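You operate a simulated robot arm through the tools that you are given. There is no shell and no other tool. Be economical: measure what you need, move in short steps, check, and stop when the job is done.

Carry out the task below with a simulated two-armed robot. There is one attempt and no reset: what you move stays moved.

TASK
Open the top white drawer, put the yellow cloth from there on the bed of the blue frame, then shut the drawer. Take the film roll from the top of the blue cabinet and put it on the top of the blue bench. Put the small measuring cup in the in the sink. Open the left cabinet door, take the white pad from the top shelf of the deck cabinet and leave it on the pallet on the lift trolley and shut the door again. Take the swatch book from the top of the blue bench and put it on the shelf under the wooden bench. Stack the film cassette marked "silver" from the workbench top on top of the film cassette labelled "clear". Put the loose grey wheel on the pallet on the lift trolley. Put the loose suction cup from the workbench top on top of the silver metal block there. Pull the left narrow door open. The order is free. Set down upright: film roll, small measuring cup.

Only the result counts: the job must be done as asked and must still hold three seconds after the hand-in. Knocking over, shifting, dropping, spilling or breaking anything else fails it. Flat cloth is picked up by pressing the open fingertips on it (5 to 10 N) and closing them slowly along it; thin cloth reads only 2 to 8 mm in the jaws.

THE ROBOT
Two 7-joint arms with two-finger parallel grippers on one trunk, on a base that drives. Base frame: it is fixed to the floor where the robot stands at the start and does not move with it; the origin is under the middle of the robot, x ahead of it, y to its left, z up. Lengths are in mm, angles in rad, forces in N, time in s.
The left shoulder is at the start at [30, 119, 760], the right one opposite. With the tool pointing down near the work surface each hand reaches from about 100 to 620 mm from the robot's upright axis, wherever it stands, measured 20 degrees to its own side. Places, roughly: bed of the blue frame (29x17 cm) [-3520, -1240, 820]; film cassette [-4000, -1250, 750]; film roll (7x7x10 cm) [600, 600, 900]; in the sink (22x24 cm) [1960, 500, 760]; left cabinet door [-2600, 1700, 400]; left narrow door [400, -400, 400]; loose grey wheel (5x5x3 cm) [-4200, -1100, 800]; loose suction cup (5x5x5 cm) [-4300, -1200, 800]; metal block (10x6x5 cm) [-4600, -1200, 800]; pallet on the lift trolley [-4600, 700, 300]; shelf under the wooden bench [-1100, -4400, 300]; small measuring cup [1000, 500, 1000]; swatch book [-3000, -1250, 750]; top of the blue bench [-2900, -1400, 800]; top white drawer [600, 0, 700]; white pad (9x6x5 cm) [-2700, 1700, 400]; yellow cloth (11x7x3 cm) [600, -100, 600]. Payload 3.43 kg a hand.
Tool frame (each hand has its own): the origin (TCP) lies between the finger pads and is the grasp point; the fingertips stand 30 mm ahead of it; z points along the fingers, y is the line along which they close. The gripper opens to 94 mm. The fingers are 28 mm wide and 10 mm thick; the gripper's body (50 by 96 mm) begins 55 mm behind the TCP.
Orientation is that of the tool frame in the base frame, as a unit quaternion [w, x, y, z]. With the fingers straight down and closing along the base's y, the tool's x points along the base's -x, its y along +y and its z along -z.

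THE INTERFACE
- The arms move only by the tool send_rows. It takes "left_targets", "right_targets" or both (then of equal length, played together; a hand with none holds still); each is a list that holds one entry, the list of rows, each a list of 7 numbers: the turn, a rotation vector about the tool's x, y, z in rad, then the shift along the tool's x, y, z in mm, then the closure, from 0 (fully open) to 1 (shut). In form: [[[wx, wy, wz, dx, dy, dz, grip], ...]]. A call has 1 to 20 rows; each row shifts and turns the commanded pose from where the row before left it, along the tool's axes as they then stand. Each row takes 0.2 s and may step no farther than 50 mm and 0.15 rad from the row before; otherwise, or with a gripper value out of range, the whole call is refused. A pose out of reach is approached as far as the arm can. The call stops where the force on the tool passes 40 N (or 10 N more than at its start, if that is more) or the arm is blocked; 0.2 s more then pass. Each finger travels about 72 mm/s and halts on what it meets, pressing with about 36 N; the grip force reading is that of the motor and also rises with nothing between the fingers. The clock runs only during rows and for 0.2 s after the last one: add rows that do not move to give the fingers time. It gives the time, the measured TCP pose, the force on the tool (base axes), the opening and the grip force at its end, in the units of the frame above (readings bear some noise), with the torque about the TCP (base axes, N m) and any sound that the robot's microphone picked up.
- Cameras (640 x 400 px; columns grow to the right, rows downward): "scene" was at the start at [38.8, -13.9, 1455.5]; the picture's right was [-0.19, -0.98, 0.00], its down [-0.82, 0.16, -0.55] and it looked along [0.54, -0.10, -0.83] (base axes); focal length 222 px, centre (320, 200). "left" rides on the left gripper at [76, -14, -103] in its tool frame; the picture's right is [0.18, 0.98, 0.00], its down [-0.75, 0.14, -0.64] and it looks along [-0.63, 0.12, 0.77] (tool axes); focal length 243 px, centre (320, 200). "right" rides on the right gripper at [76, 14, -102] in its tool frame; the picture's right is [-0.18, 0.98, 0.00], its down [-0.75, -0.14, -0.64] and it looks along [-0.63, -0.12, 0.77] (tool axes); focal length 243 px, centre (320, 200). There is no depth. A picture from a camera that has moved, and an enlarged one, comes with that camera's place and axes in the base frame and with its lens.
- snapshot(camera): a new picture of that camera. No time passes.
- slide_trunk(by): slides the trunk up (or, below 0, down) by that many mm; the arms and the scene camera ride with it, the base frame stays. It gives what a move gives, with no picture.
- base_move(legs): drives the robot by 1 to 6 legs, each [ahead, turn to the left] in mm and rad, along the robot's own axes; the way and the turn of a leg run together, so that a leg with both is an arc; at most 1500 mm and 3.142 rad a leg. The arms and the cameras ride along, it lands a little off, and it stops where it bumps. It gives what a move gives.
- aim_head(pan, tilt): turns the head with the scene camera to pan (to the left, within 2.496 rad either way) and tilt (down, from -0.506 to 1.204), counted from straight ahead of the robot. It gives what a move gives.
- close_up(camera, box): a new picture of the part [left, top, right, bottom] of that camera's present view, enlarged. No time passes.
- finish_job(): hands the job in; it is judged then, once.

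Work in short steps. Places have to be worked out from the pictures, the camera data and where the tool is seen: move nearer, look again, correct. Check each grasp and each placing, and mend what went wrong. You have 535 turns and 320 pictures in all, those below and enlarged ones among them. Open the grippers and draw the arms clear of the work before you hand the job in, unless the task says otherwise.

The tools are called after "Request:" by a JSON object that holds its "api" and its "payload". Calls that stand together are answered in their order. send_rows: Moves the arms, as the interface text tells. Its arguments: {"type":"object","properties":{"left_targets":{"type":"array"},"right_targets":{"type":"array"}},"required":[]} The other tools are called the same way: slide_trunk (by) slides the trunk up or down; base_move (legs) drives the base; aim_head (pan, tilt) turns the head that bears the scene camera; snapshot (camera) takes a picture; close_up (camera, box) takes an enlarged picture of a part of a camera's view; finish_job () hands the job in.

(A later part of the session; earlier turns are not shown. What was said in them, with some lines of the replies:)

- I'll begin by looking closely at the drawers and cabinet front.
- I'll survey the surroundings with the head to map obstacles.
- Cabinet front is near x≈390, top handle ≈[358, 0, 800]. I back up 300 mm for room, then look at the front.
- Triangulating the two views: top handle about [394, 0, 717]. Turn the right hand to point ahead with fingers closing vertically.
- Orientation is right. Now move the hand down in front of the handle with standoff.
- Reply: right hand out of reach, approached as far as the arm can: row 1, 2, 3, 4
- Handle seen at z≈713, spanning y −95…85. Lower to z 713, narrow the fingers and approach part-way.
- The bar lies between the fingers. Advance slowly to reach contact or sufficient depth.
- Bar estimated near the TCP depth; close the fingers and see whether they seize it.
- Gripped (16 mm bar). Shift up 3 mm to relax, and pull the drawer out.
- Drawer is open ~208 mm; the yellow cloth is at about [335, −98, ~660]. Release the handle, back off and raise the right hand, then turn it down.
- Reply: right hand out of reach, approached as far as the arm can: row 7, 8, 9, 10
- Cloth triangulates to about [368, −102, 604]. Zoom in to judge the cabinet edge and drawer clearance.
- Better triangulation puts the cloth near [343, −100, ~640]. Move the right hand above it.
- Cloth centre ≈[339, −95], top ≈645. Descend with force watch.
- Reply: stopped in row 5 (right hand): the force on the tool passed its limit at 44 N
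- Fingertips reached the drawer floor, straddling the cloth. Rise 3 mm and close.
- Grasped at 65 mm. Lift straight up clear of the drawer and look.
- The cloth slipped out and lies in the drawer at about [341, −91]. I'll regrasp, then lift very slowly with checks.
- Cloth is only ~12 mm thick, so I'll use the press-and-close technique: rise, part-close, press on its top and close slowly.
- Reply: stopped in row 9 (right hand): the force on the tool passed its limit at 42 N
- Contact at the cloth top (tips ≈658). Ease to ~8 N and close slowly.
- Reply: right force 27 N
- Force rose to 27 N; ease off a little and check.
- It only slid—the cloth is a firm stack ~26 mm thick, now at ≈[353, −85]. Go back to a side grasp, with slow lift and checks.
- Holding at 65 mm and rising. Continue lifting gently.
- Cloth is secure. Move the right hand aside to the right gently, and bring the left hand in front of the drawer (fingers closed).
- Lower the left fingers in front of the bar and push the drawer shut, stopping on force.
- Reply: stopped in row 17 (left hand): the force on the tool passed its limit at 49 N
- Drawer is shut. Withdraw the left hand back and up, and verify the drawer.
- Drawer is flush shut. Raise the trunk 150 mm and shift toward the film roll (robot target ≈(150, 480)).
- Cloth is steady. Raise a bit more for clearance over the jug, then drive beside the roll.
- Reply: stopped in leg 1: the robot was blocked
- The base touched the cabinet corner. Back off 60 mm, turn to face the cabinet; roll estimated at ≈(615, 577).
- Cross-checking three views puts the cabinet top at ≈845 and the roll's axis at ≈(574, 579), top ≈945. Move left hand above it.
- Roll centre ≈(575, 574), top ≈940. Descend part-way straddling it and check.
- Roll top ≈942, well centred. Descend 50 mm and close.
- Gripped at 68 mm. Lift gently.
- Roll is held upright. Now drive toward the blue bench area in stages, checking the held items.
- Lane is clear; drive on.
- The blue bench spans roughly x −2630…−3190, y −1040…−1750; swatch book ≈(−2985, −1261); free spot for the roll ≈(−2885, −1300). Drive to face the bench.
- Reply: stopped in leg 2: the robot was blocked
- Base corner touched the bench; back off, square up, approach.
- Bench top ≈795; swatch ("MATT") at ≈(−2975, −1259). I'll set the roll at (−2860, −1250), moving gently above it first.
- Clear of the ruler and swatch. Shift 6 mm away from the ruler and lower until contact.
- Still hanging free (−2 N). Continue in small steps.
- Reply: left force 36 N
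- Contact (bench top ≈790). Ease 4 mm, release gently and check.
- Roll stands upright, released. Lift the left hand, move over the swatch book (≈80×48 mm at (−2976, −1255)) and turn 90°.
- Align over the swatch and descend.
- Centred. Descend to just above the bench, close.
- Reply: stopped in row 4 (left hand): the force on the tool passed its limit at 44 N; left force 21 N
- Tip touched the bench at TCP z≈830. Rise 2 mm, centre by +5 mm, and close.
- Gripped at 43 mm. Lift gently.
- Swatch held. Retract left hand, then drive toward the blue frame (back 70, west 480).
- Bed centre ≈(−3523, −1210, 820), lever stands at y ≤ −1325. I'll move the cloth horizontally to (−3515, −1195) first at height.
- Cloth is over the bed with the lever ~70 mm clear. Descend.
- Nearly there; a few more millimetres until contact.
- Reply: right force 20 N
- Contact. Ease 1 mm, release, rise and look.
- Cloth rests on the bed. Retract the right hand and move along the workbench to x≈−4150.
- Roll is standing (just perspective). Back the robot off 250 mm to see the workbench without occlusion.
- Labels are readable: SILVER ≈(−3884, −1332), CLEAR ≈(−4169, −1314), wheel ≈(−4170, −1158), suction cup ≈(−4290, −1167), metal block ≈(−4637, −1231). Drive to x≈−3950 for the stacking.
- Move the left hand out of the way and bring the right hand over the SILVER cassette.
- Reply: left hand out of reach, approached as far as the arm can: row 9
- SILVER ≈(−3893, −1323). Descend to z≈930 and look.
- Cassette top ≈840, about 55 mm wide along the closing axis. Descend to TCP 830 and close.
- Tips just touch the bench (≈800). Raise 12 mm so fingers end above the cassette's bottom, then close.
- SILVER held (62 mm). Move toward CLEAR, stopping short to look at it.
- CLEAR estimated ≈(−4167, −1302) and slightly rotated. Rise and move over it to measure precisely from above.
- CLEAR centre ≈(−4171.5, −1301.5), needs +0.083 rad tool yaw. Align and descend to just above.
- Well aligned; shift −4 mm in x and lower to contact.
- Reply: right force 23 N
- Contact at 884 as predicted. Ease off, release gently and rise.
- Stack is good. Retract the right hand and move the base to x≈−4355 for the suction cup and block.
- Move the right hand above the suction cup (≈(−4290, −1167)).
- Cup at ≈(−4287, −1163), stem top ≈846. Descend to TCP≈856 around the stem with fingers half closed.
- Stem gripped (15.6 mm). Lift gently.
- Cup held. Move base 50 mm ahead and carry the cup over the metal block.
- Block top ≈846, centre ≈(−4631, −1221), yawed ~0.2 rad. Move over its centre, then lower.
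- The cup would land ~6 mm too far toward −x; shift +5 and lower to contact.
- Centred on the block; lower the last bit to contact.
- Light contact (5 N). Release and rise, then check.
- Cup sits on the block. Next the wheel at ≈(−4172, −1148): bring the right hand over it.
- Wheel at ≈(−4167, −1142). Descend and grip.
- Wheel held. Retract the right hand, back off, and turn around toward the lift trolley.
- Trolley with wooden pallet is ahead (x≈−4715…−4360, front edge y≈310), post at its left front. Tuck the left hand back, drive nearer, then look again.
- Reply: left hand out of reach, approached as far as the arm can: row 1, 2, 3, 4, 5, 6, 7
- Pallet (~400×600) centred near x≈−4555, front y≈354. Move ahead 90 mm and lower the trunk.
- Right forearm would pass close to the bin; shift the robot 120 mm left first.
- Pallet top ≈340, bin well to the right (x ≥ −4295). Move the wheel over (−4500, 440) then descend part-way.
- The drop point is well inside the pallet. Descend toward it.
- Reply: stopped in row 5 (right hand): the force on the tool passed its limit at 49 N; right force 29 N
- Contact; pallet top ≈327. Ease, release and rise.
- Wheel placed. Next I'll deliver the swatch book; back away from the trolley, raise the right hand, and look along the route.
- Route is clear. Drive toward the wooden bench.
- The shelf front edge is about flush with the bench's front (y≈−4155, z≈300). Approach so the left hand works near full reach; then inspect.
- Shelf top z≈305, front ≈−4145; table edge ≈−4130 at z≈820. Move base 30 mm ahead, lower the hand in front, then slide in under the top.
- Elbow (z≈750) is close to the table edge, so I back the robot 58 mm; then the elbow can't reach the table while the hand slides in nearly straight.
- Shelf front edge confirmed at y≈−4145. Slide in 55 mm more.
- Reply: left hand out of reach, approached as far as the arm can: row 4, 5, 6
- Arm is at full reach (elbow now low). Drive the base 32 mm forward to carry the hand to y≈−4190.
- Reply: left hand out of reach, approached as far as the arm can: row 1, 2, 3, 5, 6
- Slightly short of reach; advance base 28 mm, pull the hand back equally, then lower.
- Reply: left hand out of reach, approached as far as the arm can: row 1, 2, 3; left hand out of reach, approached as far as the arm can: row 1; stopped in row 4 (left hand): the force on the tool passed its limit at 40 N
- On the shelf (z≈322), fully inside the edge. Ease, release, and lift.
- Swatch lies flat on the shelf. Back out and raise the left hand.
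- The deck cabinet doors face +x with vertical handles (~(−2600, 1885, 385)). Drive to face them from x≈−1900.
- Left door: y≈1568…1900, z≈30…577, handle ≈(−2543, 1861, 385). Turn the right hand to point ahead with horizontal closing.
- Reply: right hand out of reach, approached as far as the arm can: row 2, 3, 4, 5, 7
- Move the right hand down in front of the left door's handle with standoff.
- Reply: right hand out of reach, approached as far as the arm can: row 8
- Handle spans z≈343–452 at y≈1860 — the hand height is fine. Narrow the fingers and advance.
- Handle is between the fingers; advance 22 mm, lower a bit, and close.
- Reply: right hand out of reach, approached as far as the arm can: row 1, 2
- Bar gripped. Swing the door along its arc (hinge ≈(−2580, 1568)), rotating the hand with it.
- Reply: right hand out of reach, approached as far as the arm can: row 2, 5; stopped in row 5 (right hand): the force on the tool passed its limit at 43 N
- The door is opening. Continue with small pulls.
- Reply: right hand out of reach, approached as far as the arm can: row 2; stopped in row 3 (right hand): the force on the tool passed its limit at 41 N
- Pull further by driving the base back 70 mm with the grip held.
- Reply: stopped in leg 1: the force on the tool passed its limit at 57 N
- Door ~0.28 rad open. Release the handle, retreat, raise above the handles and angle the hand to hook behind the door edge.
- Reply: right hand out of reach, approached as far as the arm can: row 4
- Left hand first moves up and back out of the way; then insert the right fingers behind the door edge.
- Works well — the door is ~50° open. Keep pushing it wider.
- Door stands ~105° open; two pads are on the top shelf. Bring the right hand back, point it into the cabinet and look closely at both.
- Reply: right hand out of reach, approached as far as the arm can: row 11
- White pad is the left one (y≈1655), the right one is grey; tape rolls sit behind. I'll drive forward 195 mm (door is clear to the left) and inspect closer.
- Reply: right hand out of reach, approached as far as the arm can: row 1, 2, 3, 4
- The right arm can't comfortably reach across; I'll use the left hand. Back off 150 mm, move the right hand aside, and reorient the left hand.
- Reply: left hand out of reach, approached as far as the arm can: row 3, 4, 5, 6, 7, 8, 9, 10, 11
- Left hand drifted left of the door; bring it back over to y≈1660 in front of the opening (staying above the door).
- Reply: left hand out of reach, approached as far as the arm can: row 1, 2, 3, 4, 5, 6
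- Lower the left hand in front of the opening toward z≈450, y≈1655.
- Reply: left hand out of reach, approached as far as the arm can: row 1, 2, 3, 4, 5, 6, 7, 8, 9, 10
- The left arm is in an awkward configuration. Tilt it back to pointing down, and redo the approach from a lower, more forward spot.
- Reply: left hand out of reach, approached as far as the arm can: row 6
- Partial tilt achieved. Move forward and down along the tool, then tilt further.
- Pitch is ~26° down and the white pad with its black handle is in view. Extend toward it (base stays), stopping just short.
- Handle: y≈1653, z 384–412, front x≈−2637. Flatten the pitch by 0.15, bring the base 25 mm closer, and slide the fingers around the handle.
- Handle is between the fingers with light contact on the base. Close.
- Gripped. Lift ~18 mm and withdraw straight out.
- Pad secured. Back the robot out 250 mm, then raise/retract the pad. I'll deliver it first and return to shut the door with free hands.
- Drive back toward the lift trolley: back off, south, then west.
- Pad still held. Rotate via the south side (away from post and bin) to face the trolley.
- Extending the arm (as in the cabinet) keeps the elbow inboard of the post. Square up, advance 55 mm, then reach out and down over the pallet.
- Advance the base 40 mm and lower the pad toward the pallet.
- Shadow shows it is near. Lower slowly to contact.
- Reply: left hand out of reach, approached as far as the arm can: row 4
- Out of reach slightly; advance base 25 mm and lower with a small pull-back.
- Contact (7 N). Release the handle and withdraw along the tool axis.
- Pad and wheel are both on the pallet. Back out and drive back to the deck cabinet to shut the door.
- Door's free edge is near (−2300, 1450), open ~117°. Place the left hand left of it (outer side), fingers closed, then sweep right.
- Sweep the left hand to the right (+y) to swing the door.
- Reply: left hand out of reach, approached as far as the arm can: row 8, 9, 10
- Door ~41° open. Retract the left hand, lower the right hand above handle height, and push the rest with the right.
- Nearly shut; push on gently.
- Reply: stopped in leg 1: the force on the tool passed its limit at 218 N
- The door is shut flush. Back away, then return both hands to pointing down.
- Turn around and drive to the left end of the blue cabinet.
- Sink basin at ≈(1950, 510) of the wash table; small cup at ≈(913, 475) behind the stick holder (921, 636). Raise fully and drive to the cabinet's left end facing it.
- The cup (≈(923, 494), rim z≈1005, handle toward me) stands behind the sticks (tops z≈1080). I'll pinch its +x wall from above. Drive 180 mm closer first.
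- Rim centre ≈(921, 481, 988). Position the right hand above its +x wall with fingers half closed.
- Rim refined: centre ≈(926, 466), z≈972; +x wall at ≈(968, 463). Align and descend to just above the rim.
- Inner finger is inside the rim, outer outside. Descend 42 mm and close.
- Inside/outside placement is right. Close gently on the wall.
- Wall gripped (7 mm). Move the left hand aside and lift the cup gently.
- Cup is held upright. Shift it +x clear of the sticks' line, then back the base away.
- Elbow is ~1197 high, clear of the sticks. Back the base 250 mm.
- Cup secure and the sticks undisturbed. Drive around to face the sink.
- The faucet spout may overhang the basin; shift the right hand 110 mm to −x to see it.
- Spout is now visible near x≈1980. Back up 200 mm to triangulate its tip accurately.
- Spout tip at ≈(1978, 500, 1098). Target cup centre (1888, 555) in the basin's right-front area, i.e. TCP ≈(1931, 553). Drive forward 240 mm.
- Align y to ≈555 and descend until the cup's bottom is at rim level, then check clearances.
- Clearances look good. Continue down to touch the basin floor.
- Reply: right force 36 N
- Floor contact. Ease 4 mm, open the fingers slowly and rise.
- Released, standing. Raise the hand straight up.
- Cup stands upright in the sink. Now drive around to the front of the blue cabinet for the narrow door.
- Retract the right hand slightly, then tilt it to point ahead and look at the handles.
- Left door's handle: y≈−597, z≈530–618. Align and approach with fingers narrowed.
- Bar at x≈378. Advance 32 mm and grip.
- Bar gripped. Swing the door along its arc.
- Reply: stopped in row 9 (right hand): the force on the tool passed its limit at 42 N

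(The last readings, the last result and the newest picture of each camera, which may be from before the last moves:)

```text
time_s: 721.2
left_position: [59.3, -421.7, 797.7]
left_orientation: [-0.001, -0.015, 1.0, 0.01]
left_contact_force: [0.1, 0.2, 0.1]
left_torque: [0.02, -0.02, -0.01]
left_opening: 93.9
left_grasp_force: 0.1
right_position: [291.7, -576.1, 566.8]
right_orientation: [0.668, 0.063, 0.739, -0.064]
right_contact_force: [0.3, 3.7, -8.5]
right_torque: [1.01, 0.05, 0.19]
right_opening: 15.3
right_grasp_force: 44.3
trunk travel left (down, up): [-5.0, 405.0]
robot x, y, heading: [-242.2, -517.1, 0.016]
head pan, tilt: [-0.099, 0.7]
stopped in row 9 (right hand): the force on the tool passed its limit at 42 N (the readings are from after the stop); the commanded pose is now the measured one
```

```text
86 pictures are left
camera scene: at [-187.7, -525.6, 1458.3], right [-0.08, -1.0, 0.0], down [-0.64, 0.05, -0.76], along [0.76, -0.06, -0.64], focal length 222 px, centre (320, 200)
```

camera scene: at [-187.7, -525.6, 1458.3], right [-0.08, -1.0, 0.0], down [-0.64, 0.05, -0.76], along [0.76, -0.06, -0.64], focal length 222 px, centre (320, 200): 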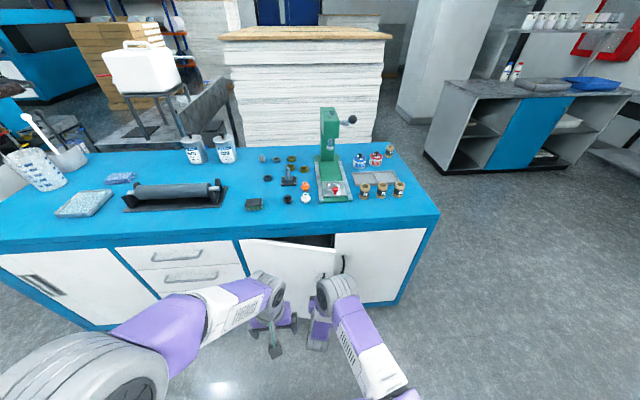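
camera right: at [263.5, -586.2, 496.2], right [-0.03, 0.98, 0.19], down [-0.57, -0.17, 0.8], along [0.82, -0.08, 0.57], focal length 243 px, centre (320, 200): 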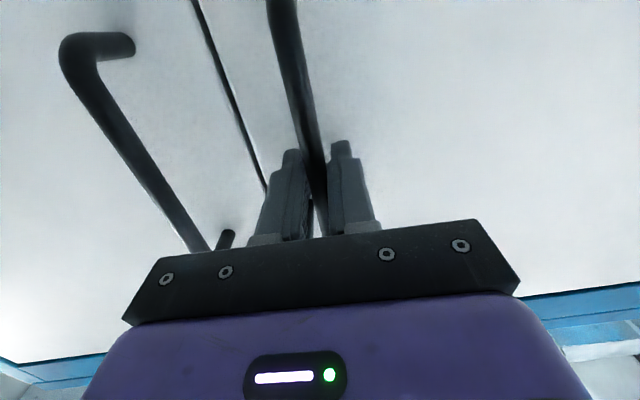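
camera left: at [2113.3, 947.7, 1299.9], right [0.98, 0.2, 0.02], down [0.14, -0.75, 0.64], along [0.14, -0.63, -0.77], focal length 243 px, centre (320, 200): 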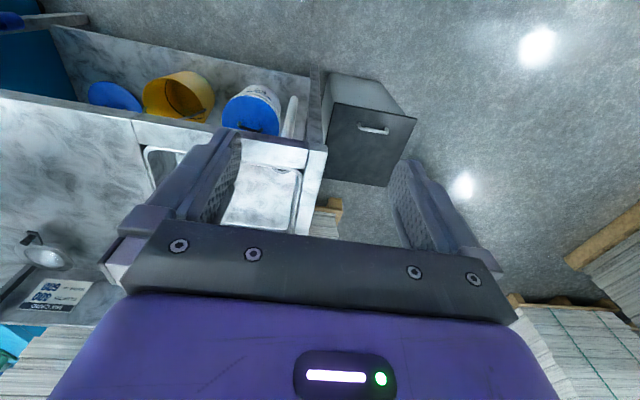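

Opening well. Continue pulling with a bit more lateral motion.

Request:
{"api": "send_rows", "payload": {"right_targets": [[[0, 0, 0, 0, 2, 0, 1], [0.03, 0, 0, 0, 3, -9, 1], [0.03, 0, 0, 0, 3, -9, 1], [0.03, 0, 0, 0, 3, -9, 1], [0.03, 0, 0, 0, 3, -9, 1], [0.03, 0, 0, 0, 3, -9, 1], [0.03, 0, 0, 0, 3, -9, 1], [0.03, 0, 0, 0, 3, -9, 1], [0.03, 0, 0, 0, 3, -9, 1]]]}}

Request:
{"api": "close_up", "payload": {"camera": "scene", "box": [220, 210, 440, 350]}}

```text
time_s: 722.4
left_position: [59.8, -423.1, 797.6]
left_orientation: [0.0, -0.015, 1.0, 0.01]
left_contact_force: [0.0, -0.9, -0.8]
left_torque: [-0.02, 0.01, 0.01]
left_opening: 93.8
left_grasp_force: 0.0
right_position: [259.6, -562.3, 566.8]
right_orientation: [0.66, 0.103, 0.736, -0.113]
right_contact_force: [-1.9, -2.4, -6.2]
right_torque: [0.9, -0.82, -0.06]
right_opening: 15.5
right_grasp_force: 44.9
trunk travel left (down, up): [-5.0, 405.0]
robot x, y, heading: [-241.0, -519.0, 0.019]
head pan, tilt: [-0.099, 0.7]
stopped in row 5 (right hand): the force on the tool passed its limit at 42 N (the readings are from after the stop); the commanded pose is now the measured one
```

```text
2.86 times, centred on (330, 280) of scene
camera zoom: at [-188.1, -525.9, 1458.2], right [-0.08, -1.0, 0.0], down [-0.64, 0.05, -0.76], along [0.76, -0.06, -0.64], focal length 634 px, centre (291, -29)
```

zoom: 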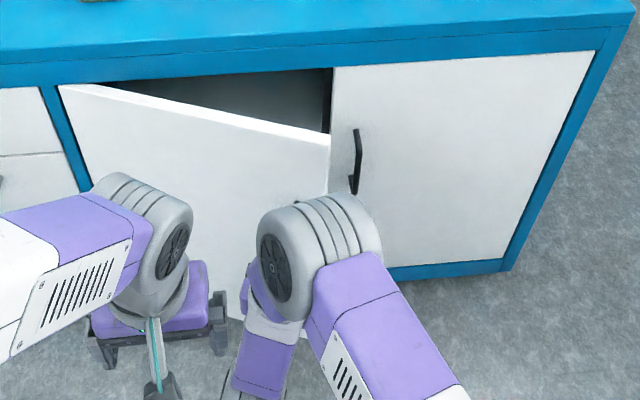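

Door ~0.35 rad open. Release, back out, raise above the handles and angle the hand to hook the inside edge.

Request:
{"api": "send_rows", "payload": {"right_targets": [[[0, 0, 0, 0, 0, 0, 0.8], [0, 0, 0, 0, 0, 0, 0.5], [0, 0, 0, 0, 0, -30, 0.5], [0, 0, 0, 0, 0, -40, 0.5], [0, 0, 0, -40, 0, 0, 0.7], [0, 0, 0, -40, 0, 0, 1], [-0.15, 0, 0, -25, 0, 0, 1], [-0.15, 0, 0, 0, 0, 0, 1], [-0.15, 0, 0, 0, 0, 0, 1], [-0.15, 0, 0, 0, 0, 0, 1], [-0.15, 0, 0, 0, 0, 0, 1], [-0.15, 0, 0, 0, 0, 0, 1], [-0.15, 0, 0, 0, 0, 0, 1], [-0.05, 0, 0, 0, 0, 0, 1]]]}}

Request:
{"api": "snapshot", "payload": {"camera": "scene"}}

```text
time_s: 723.4
left_position: [59.5, -415.3, 794.9]
left_orientation: [-0.006, -0.02, 1.0, 0.014]
left_contact_force: [8.1, 20.3, -4.2]
left_torque: [0.37, 0.1, 0.67]
left_opening: 82.9
left_grasp_force: 0.1
right_position: [196.6, -547.2, 578.5]
right_orientation: [0.659, 0.102, 0.736, -0.119]
right_contact_force: [0.3, 0.8, -0.7]
right_torque: [0.0, -0.01, 0.02]
right_opening: 28.3
right_grasp_force: 0.0
trunk travel left (down, up): [-5.0, 405.0]
robot x, y, heading: [-241.8, -518.6, 0.013]
head pan, tilt: [-0.099, 0.7]
stopped in row 5 (left hand): the force on the tool passed its limit at 47 N (the readings are from after the stop); the commanded pose is now the measured one
```

```text
84 pictures are left
camera scene: at [-187.9, -526.1, 1458.0], right [-0.08, -1.0, 0.0], down [-0.64, 0.05, -0.76], along [0.76, -0.06, -0.64], focal length 222 px, centre (320, 200)
```

scene: 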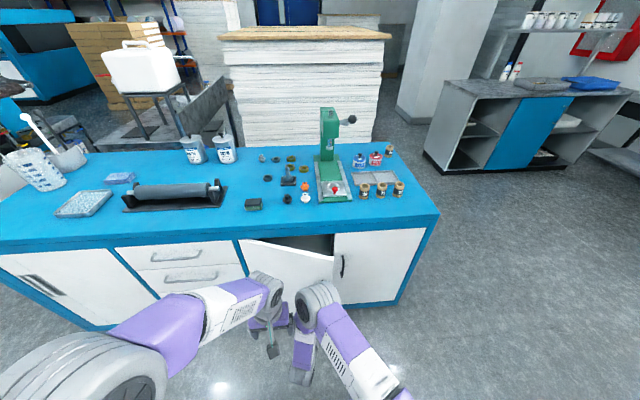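

The right elbow touched the left hand. Move the left hand away up and to the left.

Request:
{"api": "send_rows", "payload": {"left_targets": [[[0, 0, 0, 0, 15, -5, 0], [0, 0, 0, 0, 30, -20, 0], [0, 0, 0, 0, 35, -25, 0], [0, 0, 0, 0, 35, -30, 0], [0, 0, 0, 0, 35, -30, 0], [0, 0, 0, 0, 30, -30, 0]]]}}

Request:
{"api": "send_rows", "payload": {"right_targets": [[[0, 0, 0, -40, 0, 0, 0.7], [0, 0, 0, -40, 0, 0, 1], [-0.15, 0, 0, -15, 0, 0, 1], [-0.15, 0, 0, 0, 0, 0, 1], [-0.15, 0, 0, 0, 0, 0, 1], [-0.15, 0, 0, 0, 0, 0, 1], [-0.15, 0, 0, 0, 0, 0, 1], [-0.15, 0, 0, 0, 0, 0, 1], [-0.15, 0, 0, 0, 0, 0, 1], [-0.05, 0, 0, 0, 0, 0, 1]]]}}

Request:
{"api": "snapshot", "payload": {"camera": "scene"}}

```text
time_s: 724.8
left_position: [54.6, -240.5, 940.6]
left_orientation: [-0.006, -0.017, 1.0, 0.012]
left_contact_force: [0.6, 0.0, 0.3]
left_torque: [-0.03, 0.01, 0.0]
left_opening: 94.0
left_grasp_force: 0.0
right_position: [195.6, -546.5, 579.9]
right_orientation: [0.659, 0.101, 0.736, -0.118]
right_contact_force: [0.4, 0.3, 0.4]
right_torque: [0.0, 0.04, -0.02]
right_opening: 28.4
right_grasp_force: 0.1
trunk travel left (down, up): [-5.0, 405.0]
robot x, y, heading: [-240.6, -518.0, 0.019]
head pan, tilt: [-0.099, 0.7]
```

```text
time_s: 727.0
left_position: [55.0, -242.5, 940.3]
left_orientation: [-0.005, -0.016, 1.0, 0.012]
left_contact_force: [0.0, 0.4, 0.0]
left_torque: [0.01, -0.03, 0.02]
left_opening: 94.1
left_grasp_force: 0.0
right_position: [207.4, -546.3, 674.0]
right_orientation: [0.615, -0.258, 0.689, 0.284]
right_contact_force: [-0.8, 0.2, -0.2]
right_torque: [-0.02, 0.0, 0.0]
right_opening: 0.1
right_grasp_force: 32.8
trunk travel left (down, up): [-5.0, 405.0]
robot x, y, heading: [-241.8, -519.1, 0.017]
head pan, tilt: [-0.099, 0.7]
```

```text
83 pictures are left
camera scene: at [-188.2, -526.0, 1458.0], right [-0.08, -1.0, 0.0], down [-0.64, 0.05, -0.76], along [0.76, -0.06, -0.64], focal length 222 px, centre (320, 200)
```

scene: 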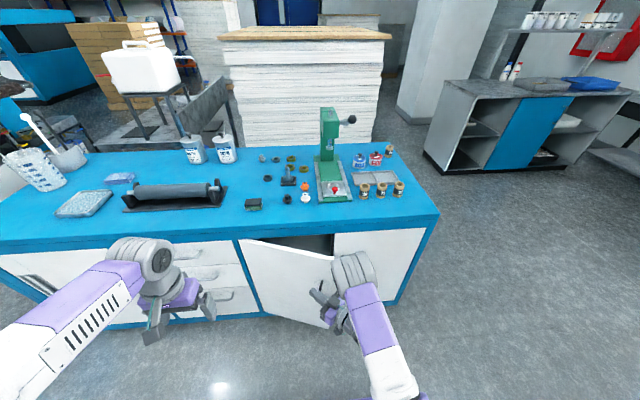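

Request:
{"api": "send_rows", "payload": {"right_targets": [[[0, 0, 0, 0, -30, -15, 1], [0, 0, 0, 0, -30, -15, 1], [0, 0, 0, 0, -30, -15, 1], [0, 0, 0, 0, -28, -15, 1]]]}}

Request:
{"api": "snapshot", "payload": {"camera": "right"}}

Request:
{"api": "close_up", "payload": {"camera": "scene", "box": [220, 210, 440, 350]}}

```text
time_s: 728.0
left_position: [55.2, -242.4, 940.4]
left_orientation: [-0.005, -0.017, 1.0, 0.013]
left_contact_force: [1.3, -0.7, -1.1]
left_torque: [-0.01, 0.0, -0.02]
left_opening: 93.8
left_grasp_force: 0.0
right_position: [247.0, -669.4, 669.9]
right_orientation: [0.615, -0.259, 0.688, 0.284]
right_contact_force: [-0.3, -0.3, -0.7]
right_torque: [0.02, -0.01, 0.01]
right_opening: 0.0
right_grasp_force: 32.6
trunk travel left (down, up): [-5.0, 405.0]
robot x, y, heading: [-244.3, -517.7, 0.016]
head pan, tilt: [-0.099, 0.7]
```

```text
82 pictures are left
camera right: at [156.4, -733.6, 603.7], right [-0.67, 0.69, 0.26], down [-0.27, -0.55, 0.79], along [0.69, 0.47, 0.56], focal length 243 px, centre (320, 200)
```

right: 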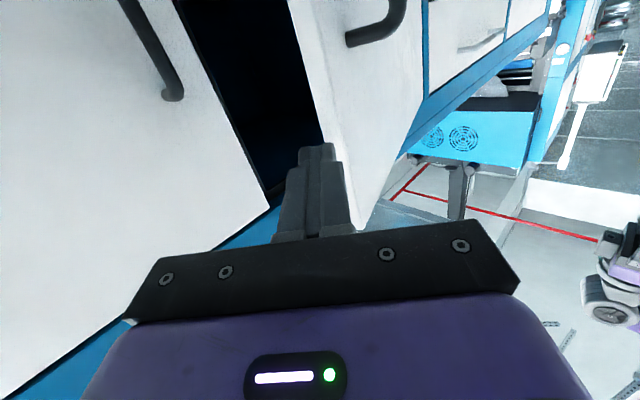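

```text
2.86 times, centred on (330, 280) of scene
camera zoom: at [-188.3, -526.3, 1458.0], right [-0.08, -1.0, 0.0], down [-0.64, 0.05, -0.76], along [0.76, -0.06, -0.64], focal length 634 px, centre (291, -29)
```

zoom: 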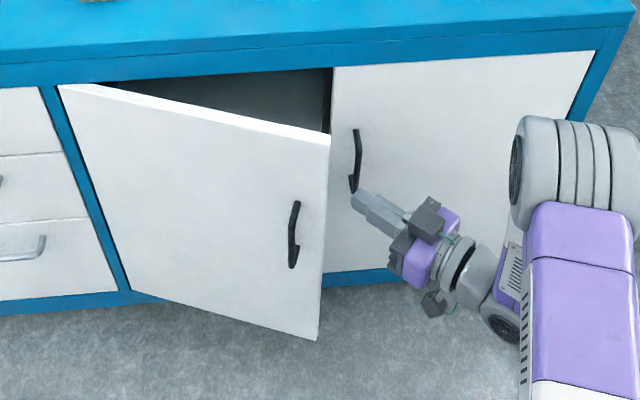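

Shift slightly toward the gap and insert.

Request:
{"api": "send_rows", "payload": {"right_targets": [[[0, 0, 0, 0, -22, 0, 1], [0, 0, 0, 0, 0, 20, 1], [0, 0, 0, 0, 0, 20, 1], [0, 0, 0, 0, 0, 20, 1], [0, 0, 0, 0, 0, 15, 1]]]}}

Request:
{"api": "snapshot", "payload": {"camera": "right"}}

```text
time_s: 729.2
left_position: [54.4, -242.0, 940.4]
left_orientation: [-0.004, -0.016, 1.0, 0.013]
left_contact_force: [-0.1, 0.6, 0.0]
left_torque: [-0.01, 0.0, -0.01]
left_opening: 93.9
left_grasp_force: 0.0
right_position: [315.9, -634.4, 661.5]
right_orientation: [0.615, -0.258, 0.689, 0.284]
right_contact_force: [0.2, 0.3, -0.4]
right_torque: [0.01, 0.0, 0.02]
right_opening: 0.1
right_grasp_force: 33.7
trunk travel left (down, up): [-5.0, 405.0]
robot x, y, heading: [-241.0, -518.8, 0.015]
head pan, tilt: [-0.099, 0.7]
```

```text
80 pictures are left
camera right: at [225.0, -697.0, 595.9], right [-0.67, 0.69, 0.26], down [-0.27, -0.55, 0.79], along [0.69, 0.46, 0.55], focal length 243 px, centre (320, 200)
```

right: 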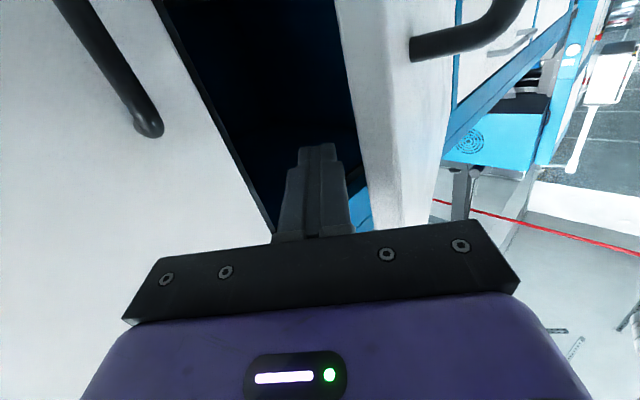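

Fingers are inside the gap. Sweep the door open.

Request:
{"api": "send_rows", "payload": {"right_targets": [[[0, 0, 0, 0, 13, -7, 1], [0, 0, 0, 0, 17, -9, 1], [0, 0, 0, 0, 18, -8, 1], [0, 0, 0, 0, 18, -8, 1], [0, 0, 0, 0, 19, -7, 1], [0, 0, 0, 0, 19, -6, 1], [0, 0, 0, 0, 20, -5, 1], [0, 0, 0, 0, 20, -3, 1], [0, 0, 0, 0, 20, -2, 1]]]}}

Request:
{"api": "snapshot", "payload": {"camera": "scene"}}

```text
time_s: 731.2
left_position: [55.3, -242.3, 940.4]
left_orientation: [-0.005, -0.017, 1.0, 0.011]
left_contact_force: [-0.2, 0.3, -0.2]
left_torque: [0.0, -0.02, 0.02]
left_opening: 93.9
left_grasp_force: 0.1
right_position: [160.6, -557.7, 678.6]
right_orientation: [0.614, -0.258, 0.689, 0.285]
right_contact_force: [-0.9, -0.1, 0.2]
right_torque: [0.03, 0.03, -0.01]
right_opening: 0.1
right_grasp_force: 32.7
trunk travel left (down, up): [-5.0, 405.0]
robot x, y, heading: [-243.2, -518.2, 0.017]
head pan, tilt: [-0.099, 0.7]
```

```text
79 pictures are left
camera scene: at [-188.3, -525.9, 1458.0], right [-0.08, -1.0, 0.0], down [-0.64, 0.05, -0.77], along [0.76, -0.06, -0.64], focal length 222 px, centre (320, 200)
```

scene: 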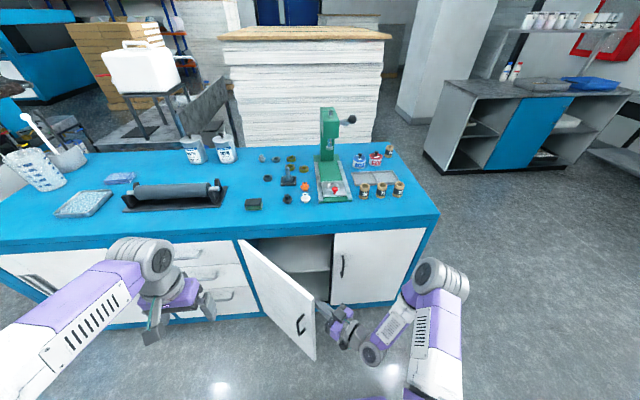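

Half open; keep sweeping.

Request:
{"api": "send_rows", "payload": {"right_targets": [[[0, 0, 0, 0, 19, 2, 1], [0, 0, 0, 0, 19, 4, 1], [0, 0, 0, 0, 18, 6, 1], [0, 0, 0, 0, 18, 8, 1], [0, 0, 0, 0, 17, 10, 1], [0, 0, 0, 0, 16, 12, 1], [0, 0, 0, 0, 15, 14, 1], [0, 0, 0, 0, 14, 15, 1]]]}}

Request:
{"api": "snapshot", "payload": {"camera": "scene"}}

```text
time_s: 733.0
left_position: [54.1, -241.8, 939.9]
left_orientation: [-0.004, -0.017, 1.0, 0.012]
left_contact_force: [0.1, -0.3, 0.5]
left_torque: [0.01, 0.01, -0.01]
left_opening: 93.8
left_grasp_force: 0.1
right_position: [115.6, -409.5, 684.2]
right_orientation: [0.615, -0.257, 0.689, 0.283]
right_contact_force: [0.4, -0.2, -0.8]
right_torque: [0.02, -0.01, -0.04]
right_opening: 0.0
right_grasp_force: 33.1
trunk travel left (down, up): [-5.0, 405.0]
robot x, y, heading: [-241.9, -517.9, 0.017]
head pan, tilt: [-0.099, 0.7]
```

```text
78 pictures are left
camera scene: at [-188.2, -525.8, 1458.0], right [-0.08, -1.0, 0.0], down [-0.64, 0.05, -0.76], along [0.76, -0.06, -0.64], focal length 222 px, centre (320, 200)
```

scene: 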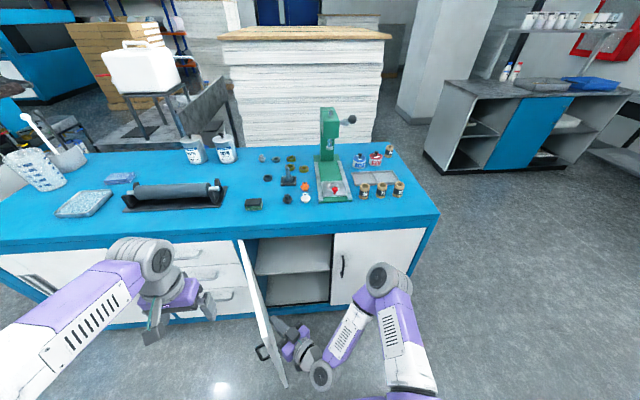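

Request:
{"api": "send_rows", "payload": {"right_targets": [[[0, 0, 0, 0, 13, 14, 1], [0, 0, 0, 0, 13, 14, 1], [0, 0, 0, 0, 13, 14, 1], [0, 0, 0, 0, 12, 13, 1]]]}}

Request:
{"api": "close_up", "payload": {"camera": "scene", "box": [180, 200, 440, 400]}}

```text
time_s: 734.0
left_position: [55.7, -241.7, 940.2]
left_orientation: [-0.004, -0.017, 1.0, 0.012]
left_contact_force: [0.2, -0.9, -0.2]
left_torque: [0.04, 0.01, 0.02]
left_opening: 93.7
left_grasp_force: 0.1
right_position: [117.4, -334.1, 681.9]
right_orientation: [0.615, -0.258, 0.689, 0.283]
right_contact_force: [-0.3, 0.9, -0.8]
right_torque: [-0.01, -0.02, -0.01]
right_opening: 0.1
right_grasp_force: 32.9
trunk travel left (down, up): [-5.0, 405.0]
robot x, y, heading: [-240.8, -515.2, 0.019]
head pan, tilt: [-0.099, 0.7]
```

```text
2.00 times, centred on (310, 300) of scene
camera zoom: at [-188.3, -525.8, 1458.0], right [-0.08, -1.0, 0.0], down [-0.64, 0.05, -0.76], along [0.76, -0.06, -0.64], focal length 444 px, centre (340, 0)
```

zoom: 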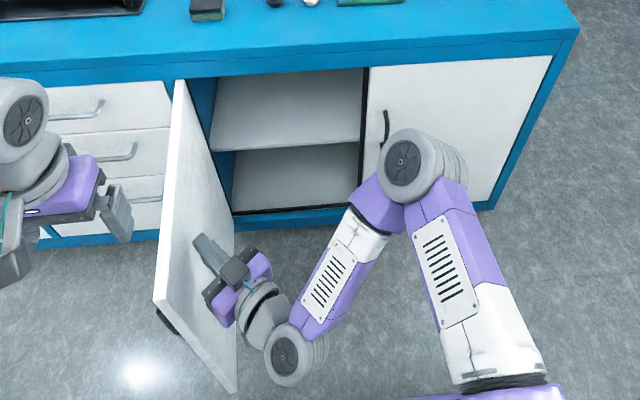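

Door is open ~95°. Withdraw the right hand and back the robot away.

Request:
{"api": "send_rows", "payload": {"right_targets": [[[0, 0, 0, 0, -20, -20, 1], [0, 0, 0, 0, -25, -25, 0.5], [0, 0, 0, 0, -30, -30, 0], [0, 0, 0, 0, -30, -30, 0]]]}}

Request:
{"api": "base_move", "payload": {"legs": [[-350, 0]]}}

Request:
{"api": "snapshot", "payload": {"camera": "scene"}}

```text
time_s: 735.0
left_position: [55.3, -242.4, 941.3]
left_orientation: [-0.005, -0.017, 1.0, 0.014]
left_contact_force: [-0.6, 0.5, 0.4]
left_torque: [0.01, -0.03, 0.02]
left_opening: 94.1
left_grasp_force: 0.0
right_position: [118.1, -484.6, 683.3]
right_orientation: [0.614, -0.259, 0.689, 0.285]
right_contact_force: [-0.3, -0.6, -0.4]
right_torque: [0.0, 0.0, 0.02]
right_opening: 94.1
right_grasp_force: 0.1
trunk travel left (down, up): [-5.0, 405.0]
robot x, y, heading: [-243.0, -514.0, 0.016]
head pan, tilt: [-0.099, 0.7]
```

```text
time_s: 737.3
left_position: [-289.4, -247.3, 939.8]
left_orientation: [-0.005, -0.016, 1.0, 0.012]
left_contact_force: [-0.3, -0.1, 0.6]
left_torque: [-0.01, 0.01, -0.04]
left_opening: 94.0
left_grasp_force: 0.1
right_position: [-226.4, -489.1, 684.1]
right_orientation: [0.615, -0.258, 0.689, 0.284]
right_contact_force: [0.3, 0.0, 0.7]
right_torque: [-0.01, -0.01, -0.02]
right_opening: 93.8
right_grasp_force: 0.1
trunk travel left (down, up): [-5.0, 405.0]
robot x, y, heading: [-590.2, -520.9, 0.016]
head pan, tilt: [-0.099, 0.7]
```

```text
76 pictures are left
camera scene: at [-533.7, -531.5, 1458.0], right [-0.08, -1.0, 0.0], down [-0.64, 0.05, -0.77], along [0.76, -0.06, -0.64], focal length 222 px, centre (320, 200)
```

scene: 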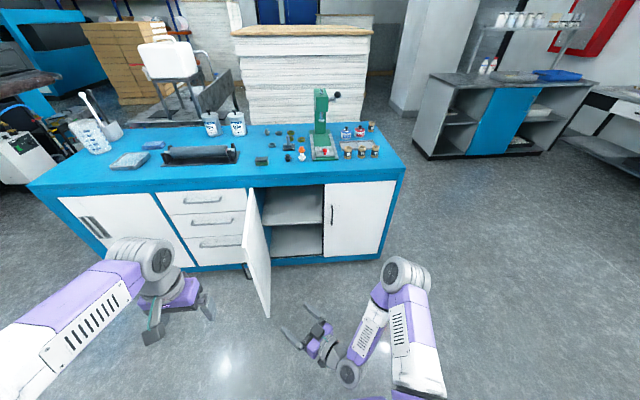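

Everything is in place: narrow door open, drawer shut, both hands empty and clear. Handing in.

Request:
{"api": "finish_job", "payload": {}}

```text
The job is handed in.
```

I finished every item on the list and handed the job in; I don't have the judge's verdict. At hand-in both grippers were open and clear of the work.

Four contacts happened along the way that the judge could count:

- **Base bumps:** the base touched the blue cabinet once and the blue bench once while I was positioning. Nothing visibly moved.
- **Yellow cloth:** it slipped back into the drawer on the first lift. I re-gripped it and put it on the bed of the blue frame.
- **Left cabinet door:** it met a 218 N push as it closed. It looked flush afterwards.
- **Arms:** the right elbow touched the left hand while I was opening the narrow door. The left hand was empty at the time.
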